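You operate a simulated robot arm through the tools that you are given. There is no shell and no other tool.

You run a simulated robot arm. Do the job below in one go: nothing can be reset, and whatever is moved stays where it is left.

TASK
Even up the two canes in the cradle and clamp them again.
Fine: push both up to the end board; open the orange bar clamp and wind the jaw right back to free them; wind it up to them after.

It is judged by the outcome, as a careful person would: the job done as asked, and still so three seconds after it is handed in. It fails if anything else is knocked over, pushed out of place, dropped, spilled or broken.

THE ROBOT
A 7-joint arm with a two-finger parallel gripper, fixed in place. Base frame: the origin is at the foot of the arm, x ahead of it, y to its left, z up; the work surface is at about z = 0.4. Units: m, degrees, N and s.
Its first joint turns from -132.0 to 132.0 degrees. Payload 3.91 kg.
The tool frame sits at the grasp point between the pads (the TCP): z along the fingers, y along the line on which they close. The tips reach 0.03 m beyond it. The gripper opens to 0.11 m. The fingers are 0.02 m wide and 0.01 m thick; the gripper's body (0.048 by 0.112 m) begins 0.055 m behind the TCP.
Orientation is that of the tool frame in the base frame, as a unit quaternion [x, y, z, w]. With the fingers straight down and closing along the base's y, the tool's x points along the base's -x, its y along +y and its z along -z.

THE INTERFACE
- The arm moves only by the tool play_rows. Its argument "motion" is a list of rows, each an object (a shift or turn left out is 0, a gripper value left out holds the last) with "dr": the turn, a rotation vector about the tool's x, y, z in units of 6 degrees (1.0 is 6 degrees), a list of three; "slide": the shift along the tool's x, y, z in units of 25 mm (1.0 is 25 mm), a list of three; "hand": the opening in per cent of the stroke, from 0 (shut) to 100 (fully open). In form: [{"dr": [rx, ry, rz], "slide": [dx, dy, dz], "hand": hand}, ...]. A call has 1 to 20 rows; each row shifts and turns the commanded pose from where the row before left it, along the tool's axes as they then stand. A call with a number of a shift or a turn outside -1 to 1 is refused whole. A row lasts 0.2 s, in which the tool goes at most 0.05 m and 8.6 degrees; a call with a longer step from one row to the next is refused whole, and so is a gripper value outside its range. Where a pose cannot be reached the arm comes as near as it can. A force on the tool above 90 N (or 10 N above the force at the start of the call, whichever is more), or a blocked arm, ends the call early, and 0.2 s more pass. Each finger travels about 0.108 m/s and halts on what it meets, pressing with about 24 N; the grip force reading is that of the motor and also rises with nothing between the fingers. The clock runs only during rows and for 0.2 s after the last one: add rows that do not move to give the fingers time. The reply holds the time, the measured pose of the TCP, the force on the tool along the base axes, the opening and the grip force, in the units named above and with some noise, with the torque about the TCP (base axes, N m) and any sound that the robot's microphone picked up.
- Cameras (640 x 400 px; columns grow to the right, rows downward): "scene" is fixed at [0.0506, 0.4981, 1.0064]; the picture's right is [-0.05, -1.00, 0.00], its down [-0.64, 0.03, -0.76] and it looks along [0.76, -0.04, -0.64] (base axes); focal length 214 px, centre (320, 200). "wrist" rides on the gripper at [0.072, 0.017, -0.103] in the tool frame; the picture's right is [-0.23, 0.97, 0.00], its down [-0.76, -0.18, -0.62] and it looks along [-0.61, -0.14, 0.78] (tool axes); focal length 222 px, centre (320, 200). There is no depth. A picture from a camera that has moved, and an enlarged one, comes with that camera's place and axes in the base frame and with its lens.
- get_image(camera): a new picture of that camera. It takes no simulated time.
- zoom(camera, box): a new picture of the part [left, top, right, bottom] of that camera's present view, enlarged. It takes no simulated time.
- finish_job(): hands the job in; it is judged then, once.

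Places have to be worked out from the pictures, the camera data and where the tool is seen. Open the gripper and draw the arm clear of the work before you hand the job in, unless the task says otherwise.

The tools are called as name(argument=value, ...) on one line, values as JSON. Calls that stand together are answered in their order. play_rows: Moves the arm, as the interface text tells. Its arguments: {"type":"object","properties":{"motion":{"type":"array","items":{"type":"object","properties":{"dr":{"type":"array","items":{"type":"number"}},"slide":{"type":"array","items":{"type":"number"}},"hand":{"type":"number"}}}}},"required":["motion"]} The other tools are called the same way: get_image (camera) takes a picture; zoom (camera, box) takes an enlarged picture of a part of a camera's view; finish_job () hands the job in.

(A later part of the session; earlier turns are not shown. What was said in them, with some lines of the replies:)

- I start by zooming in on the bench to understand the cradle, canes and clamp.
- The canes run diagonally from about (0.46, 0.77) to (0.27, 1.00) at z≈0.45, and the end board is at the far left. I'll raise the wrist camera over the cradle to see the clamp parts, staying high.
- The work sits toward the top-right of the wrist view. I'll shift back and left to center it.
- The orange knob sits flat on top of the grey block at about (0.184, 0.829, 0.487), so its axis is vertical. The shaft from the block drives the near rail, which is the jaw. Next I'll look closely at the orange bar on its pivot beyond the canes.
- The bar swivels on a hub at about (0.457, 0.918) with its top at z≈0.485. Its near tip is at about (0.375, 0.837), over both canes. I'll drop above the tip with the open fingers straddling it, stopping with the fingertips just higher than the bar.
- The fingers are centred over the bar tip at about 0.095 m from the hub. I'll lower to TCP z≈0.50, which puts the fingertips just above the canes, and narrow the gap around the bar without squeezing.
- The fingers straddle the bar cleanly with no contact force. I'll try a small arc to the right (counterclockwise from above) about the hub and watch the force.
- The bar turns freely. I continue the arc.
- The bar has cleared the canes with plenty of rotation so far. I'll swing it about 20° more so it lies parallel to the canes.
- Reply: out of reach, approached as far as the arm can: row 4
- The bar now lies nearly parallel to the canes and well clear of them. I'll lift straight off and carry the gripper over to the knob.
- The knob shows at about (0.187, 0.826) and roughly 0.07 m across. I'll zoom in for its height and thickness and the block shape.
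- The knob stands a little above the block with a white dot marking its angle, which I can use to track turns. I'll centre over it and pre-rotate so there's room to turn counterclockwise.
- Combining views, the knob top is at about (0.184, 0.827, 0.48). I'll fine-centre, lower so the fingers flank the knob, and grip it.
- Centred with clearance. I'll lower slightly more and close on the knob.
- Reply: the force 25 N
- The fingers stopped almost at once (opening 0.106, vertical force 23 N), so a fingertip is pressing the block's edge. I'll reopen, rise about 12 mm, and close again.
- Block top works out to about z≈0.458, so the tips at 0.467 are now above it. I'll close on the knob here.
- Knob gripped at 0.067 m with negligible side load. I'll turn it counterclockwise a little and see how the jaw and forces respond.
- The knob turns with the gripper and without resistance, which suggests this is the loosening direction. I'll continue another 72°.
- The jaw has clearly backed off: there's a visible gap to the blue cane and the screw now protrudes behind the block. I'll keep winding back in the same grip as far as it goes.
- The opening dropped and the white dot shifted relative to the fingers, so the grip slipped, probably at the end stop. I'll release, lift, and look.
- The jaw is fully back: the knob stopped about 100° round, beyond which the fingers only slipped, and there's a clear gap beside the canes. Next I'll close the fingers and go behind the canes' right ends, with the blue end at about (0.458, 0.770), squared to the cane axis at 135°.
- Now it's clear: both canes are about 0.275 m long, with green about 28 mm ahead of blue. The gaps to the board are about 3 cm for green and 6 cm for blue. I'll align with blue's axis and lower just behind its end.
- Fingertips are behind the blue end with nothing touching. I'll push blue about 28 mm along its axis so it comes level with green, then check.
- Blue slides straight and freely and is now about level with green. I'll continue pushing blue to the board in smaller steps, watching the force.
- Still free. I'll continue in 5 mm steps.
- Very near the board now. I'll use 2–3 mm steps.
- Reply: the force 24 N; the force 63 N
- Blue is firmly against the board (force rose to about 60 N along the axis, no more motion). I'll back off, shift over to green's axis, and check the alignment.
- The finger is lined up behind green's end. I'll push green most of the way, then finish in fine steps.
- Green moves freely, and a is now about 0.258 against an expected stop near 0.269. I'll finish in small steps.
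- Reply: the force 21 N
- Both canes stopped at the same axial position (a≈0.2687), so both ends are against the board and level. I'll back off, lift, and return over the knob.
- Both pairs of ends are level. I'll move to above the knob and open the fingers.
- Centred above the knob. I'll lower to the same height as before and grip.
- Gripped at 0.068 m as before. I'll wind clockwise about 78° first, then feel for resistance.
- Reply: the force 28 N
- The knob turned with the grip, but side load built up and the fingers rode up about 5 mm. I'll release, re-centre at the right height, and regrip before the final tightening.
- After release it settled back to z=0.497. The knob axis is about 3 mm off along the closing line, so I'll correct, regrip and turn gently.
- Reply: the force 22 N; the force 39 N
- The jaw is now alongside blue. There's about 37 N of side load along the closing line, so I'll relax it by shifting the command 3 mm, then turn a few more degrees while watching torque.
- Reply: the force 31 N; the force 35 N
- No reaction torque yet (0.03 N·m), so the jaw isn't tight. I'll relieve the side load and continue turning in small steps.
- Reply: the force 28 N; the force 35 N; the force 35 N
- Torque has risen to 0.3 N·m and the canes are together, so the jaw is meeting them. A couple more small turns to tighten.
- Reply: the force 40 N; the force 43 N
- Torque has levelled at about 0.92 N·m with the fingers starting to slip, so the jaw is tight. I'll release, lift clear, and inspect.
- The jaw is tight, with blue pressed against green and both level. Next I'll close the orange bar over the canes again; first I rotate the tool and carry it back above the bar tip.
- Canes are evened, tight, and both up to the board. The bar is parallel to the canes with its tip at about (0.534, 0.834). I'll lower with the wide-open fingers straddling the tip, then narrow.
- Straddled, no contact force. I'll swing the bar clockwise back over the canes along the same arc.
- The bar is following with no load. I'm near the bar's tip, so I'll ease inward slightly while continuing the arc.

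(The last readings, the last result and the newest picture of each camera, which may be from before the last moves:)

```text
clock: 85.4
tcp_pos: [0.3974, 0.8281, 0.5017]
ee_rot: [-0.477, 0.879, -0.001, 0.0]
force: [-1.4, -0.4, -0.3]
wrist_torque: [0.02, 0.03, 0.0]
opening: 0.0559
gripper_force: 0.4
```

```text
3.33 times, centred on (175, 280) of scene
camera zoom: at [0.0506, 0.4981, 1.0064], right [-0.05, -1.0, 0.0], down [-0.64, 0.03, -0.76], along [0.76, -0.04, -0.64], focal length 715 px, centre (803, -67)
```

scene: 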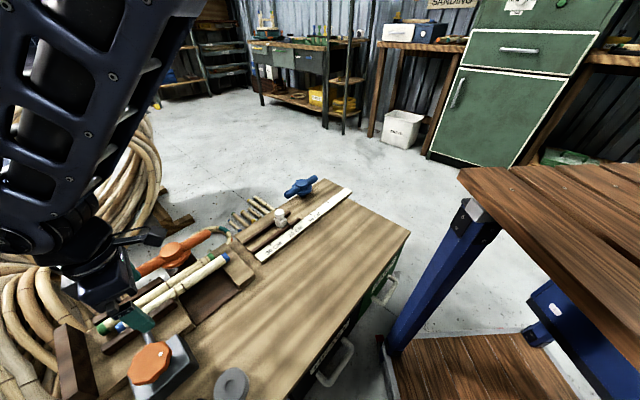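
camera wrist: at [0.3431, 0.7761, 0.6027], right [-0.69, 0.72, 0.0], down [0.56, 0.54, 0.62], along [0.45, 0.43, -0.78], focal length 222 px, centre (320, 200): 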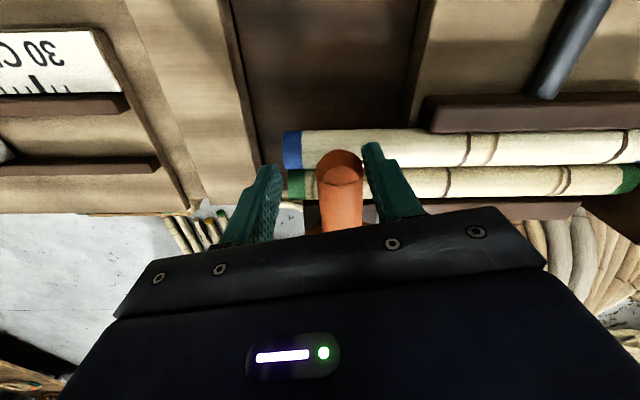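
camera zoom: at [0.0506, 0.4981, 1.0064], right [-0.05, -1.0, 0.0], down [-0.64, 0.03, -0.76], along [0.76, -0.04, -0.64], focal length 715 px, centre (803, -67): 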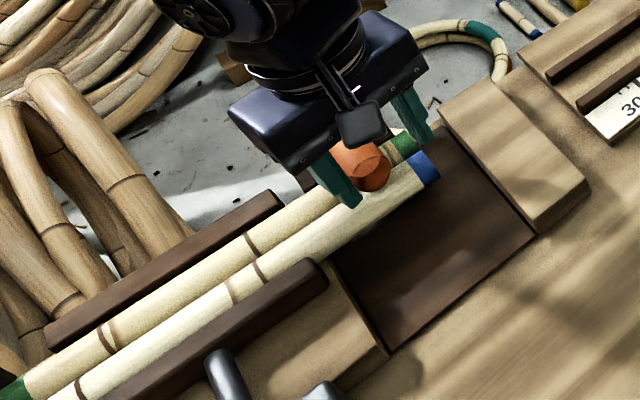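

The bar is now over both canes and slightly ahead of centre, at about 230° against the original 225°. One more small step, then I'll check.

play_rows(motion=[{"slide": [0, 0.21, 0], "dr": [0, 0, 0.5]}, {"slide": [0, 0.21, 0], "dr": [0, 0, 0.5]}, {}, {}])

get_image(camera="wrist")

zoom(camera="scene", box=[90, 220, 260, 340])

```text
clock: 86.4
tcp_pos: [0.3894, 0.833, 0.5002]
ee_rot: [-0.43, 0.903, 0.0, 0.0]
force: [-0.5, -0.5, 0.5]
wrist_torque: [0.0, -0.01, 0.02]
opening: 0.0548
gripper_force: 0.0
```

```text
taken
camera wrist: at [0.33, 0.7876, 0.6028], right [-0.61, 0.79, 0.0], down [0.62, 0.48, 0.62], along [0.49, 0.38, -0.78], focal length 222 px, centre (320, 200)
```

wrist: 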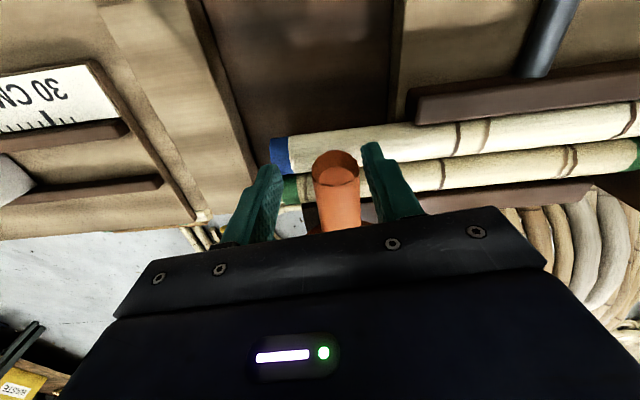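

```text
3.33 times, centred on (175, 280) of scene
camera zoom: at [0.0506, 0.4981, 1.0064], right [-0.05, -1.0, 0.0], down [-0.64, 0.03, -0.76], along [0.76, -0.04, -0.64], focal length 715 px, centre (803, -67)
```

zoom: 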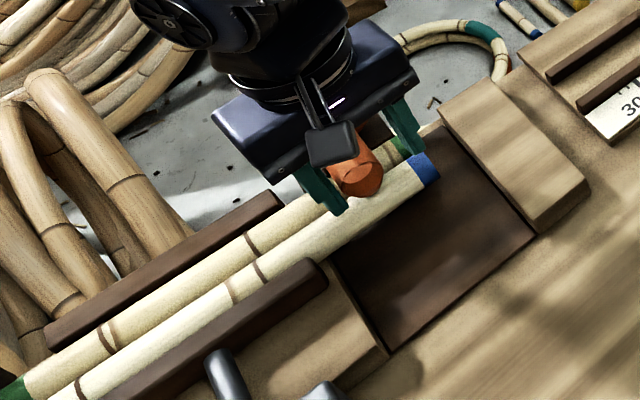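

The bar tip is back where it started over the canes. I'll open the fingers and lift straight up, then retreat.

play_rows(motion=[{"hand": 65}, {"hand": 75}, {}, {"slide": [0, 0, -0.5]}, {"slide": [0, 0, -1]}, {"slide": [0, 0, -1]}, {"slide": [0, 0, -1]}, {"slide": [0, 0, -1]}, {"slide": [0, 0, -1]}, {"slide": [0, 0, -1]}, {"slide": [1, -0.3, -0.5]}, {"slide": [1, -0.3, -0.5]}, {"slide": [1, -0.3, -0.5]}, {"slide": [1, -0.3, -0.5]}, {"slide": [1, -0.3, 0]}, {"slide": [1, -0.3, 0]}, {"slide": [1, -0.3, 0]}, {}])

get_image(camera="wrist")

get_image(camera="scene")

zoom(camera="scene", box=[40, 220, 260, 370])

```text
clock: 90.2
tcp_pos: [0.319, 0.6642, 0.7142]
ee_rot: [-0.43, 0.903, 0.0, 0.0]
force: [0.3, -0.2, 0.2]
wrist_torque: [0.01, -0.02, 0.02]
opening: 0.0822
gripper_force: 0.0
```

```text
taken
camera wrist: at [0.2615, 0.6181, 0.8165], right [-0.61, 0.79, 0.0], down [0.62, 0.48, 0.62], along [0.49, 0.38, -0.78], focal length 222 px, centre (320, 200)
```

wrist: 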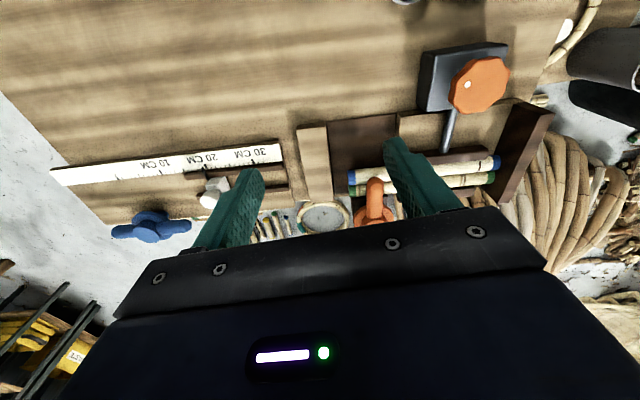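

```text
taken
```

scene: 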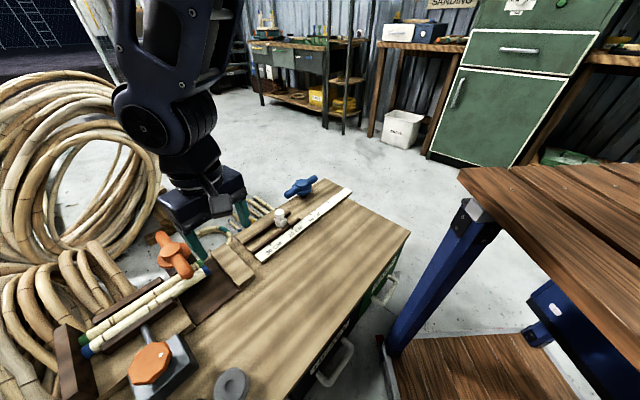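

```text
2.67 times, centred on (150, 295) of scene
camera zoom: at [0.0506, 0.4981, 1.0064], right [-0.05, -1.0, 0.0], down [-0.64, 0.03, -0.76], along [0.76, -0.04, -0.64], focal length 572 px, centre (773, -53)
```

zoom: 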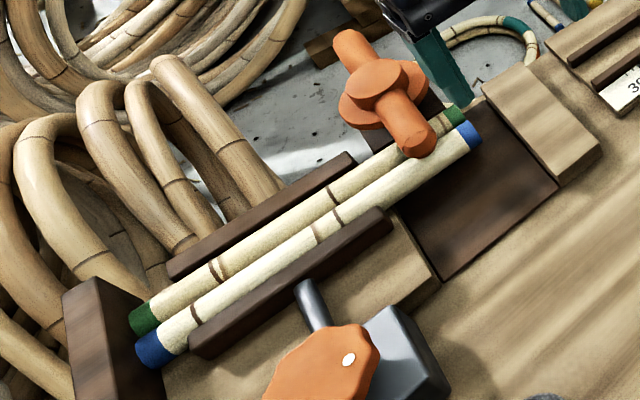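

All looks right: canes level at the end board, jaw tight against them, and the bar back over them. I'll draw the arm further clear and do a last check.

play_rows(motion=[{"slide": [1, -0.5, -0.5], "hand": 100}, {"slide": [1, -0.5, -0.5]}, {"slide": [1, -0.5, -0.5]}, {"slide": [1, -0.5, -0.5]}, {"slide": [1, -0.5, -0.3]}, {"slide": [1, -0.5, 0]}, {"slide": [1, -0.5, 0]}, {}, {}, {}, {}])

zoom(camera="scene", box=[40, 220, 260, 370])

get_image(camera="scene")

```text
clock: 92.6
tcp_pos: [0.2782, 0.4723, 0.7707]
ee_rot: [-0.43, 0.903, 0.0, 0.0]
force: [-0.3, -0.1, -0.7]
wrist_torque: [-0.03, 0.02, -0.01]
opening: 0.1102
gripper_force: 0.0
```

```text
2.67 times, centred on (150, 295) of scene
camera zoom: at [0.0506, 0.4981, 1.0064], right [-0.05, -1.0, 0.0], down [-0.64, 0.03, -0.76], along [0.76, -0.04, -0.64], focal length 572 px, centre (773, -53)
```

zoom: 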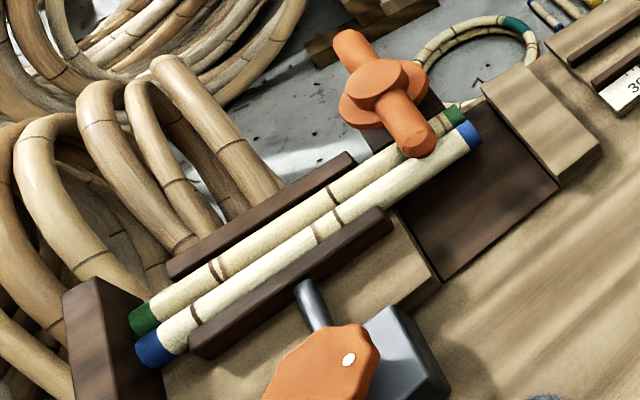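

```text
taken
```

scene: 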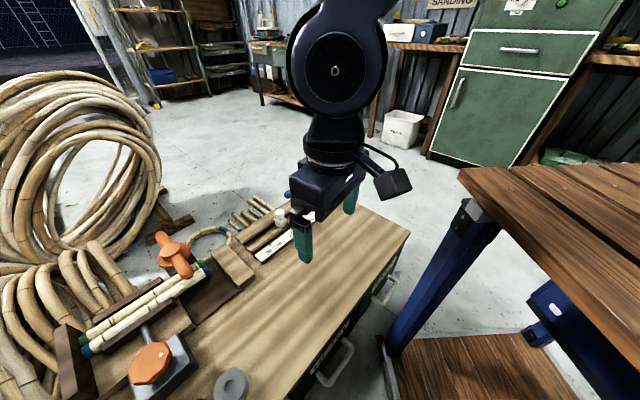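

Nothing else has moved, the cane ends are level (within about 1 mm by measurement) at the board, and jaw and bar are both clamped. The gripper is open and clear, so I'm handing in the job.

finish_job()

```text
The job is handed in.
```

The two canes are evened up and clamped again, and the job is handed in. I don't have the judge's result.

- **Freeing:** I swung the orange bar off the canes. Then I wound the jaw back with the orange knob until it hit its stop.
- **Evening up:** I pushed each cane along its axis until the force showed it was against the end board. By the pictures, their ends are now level to within about 1 mm.
- **Clamping:** I wound the jaw up until it resisted and the fingers began to slip on the knob (about 0.9 N·m). I then swung the orange bar back over both canes to where it was at the start. You didn't spell out closing the bar again; I took it as part of clamping them again.

The last pictures showed nothing else moved. The gripper is open and the arm is clear of the work.
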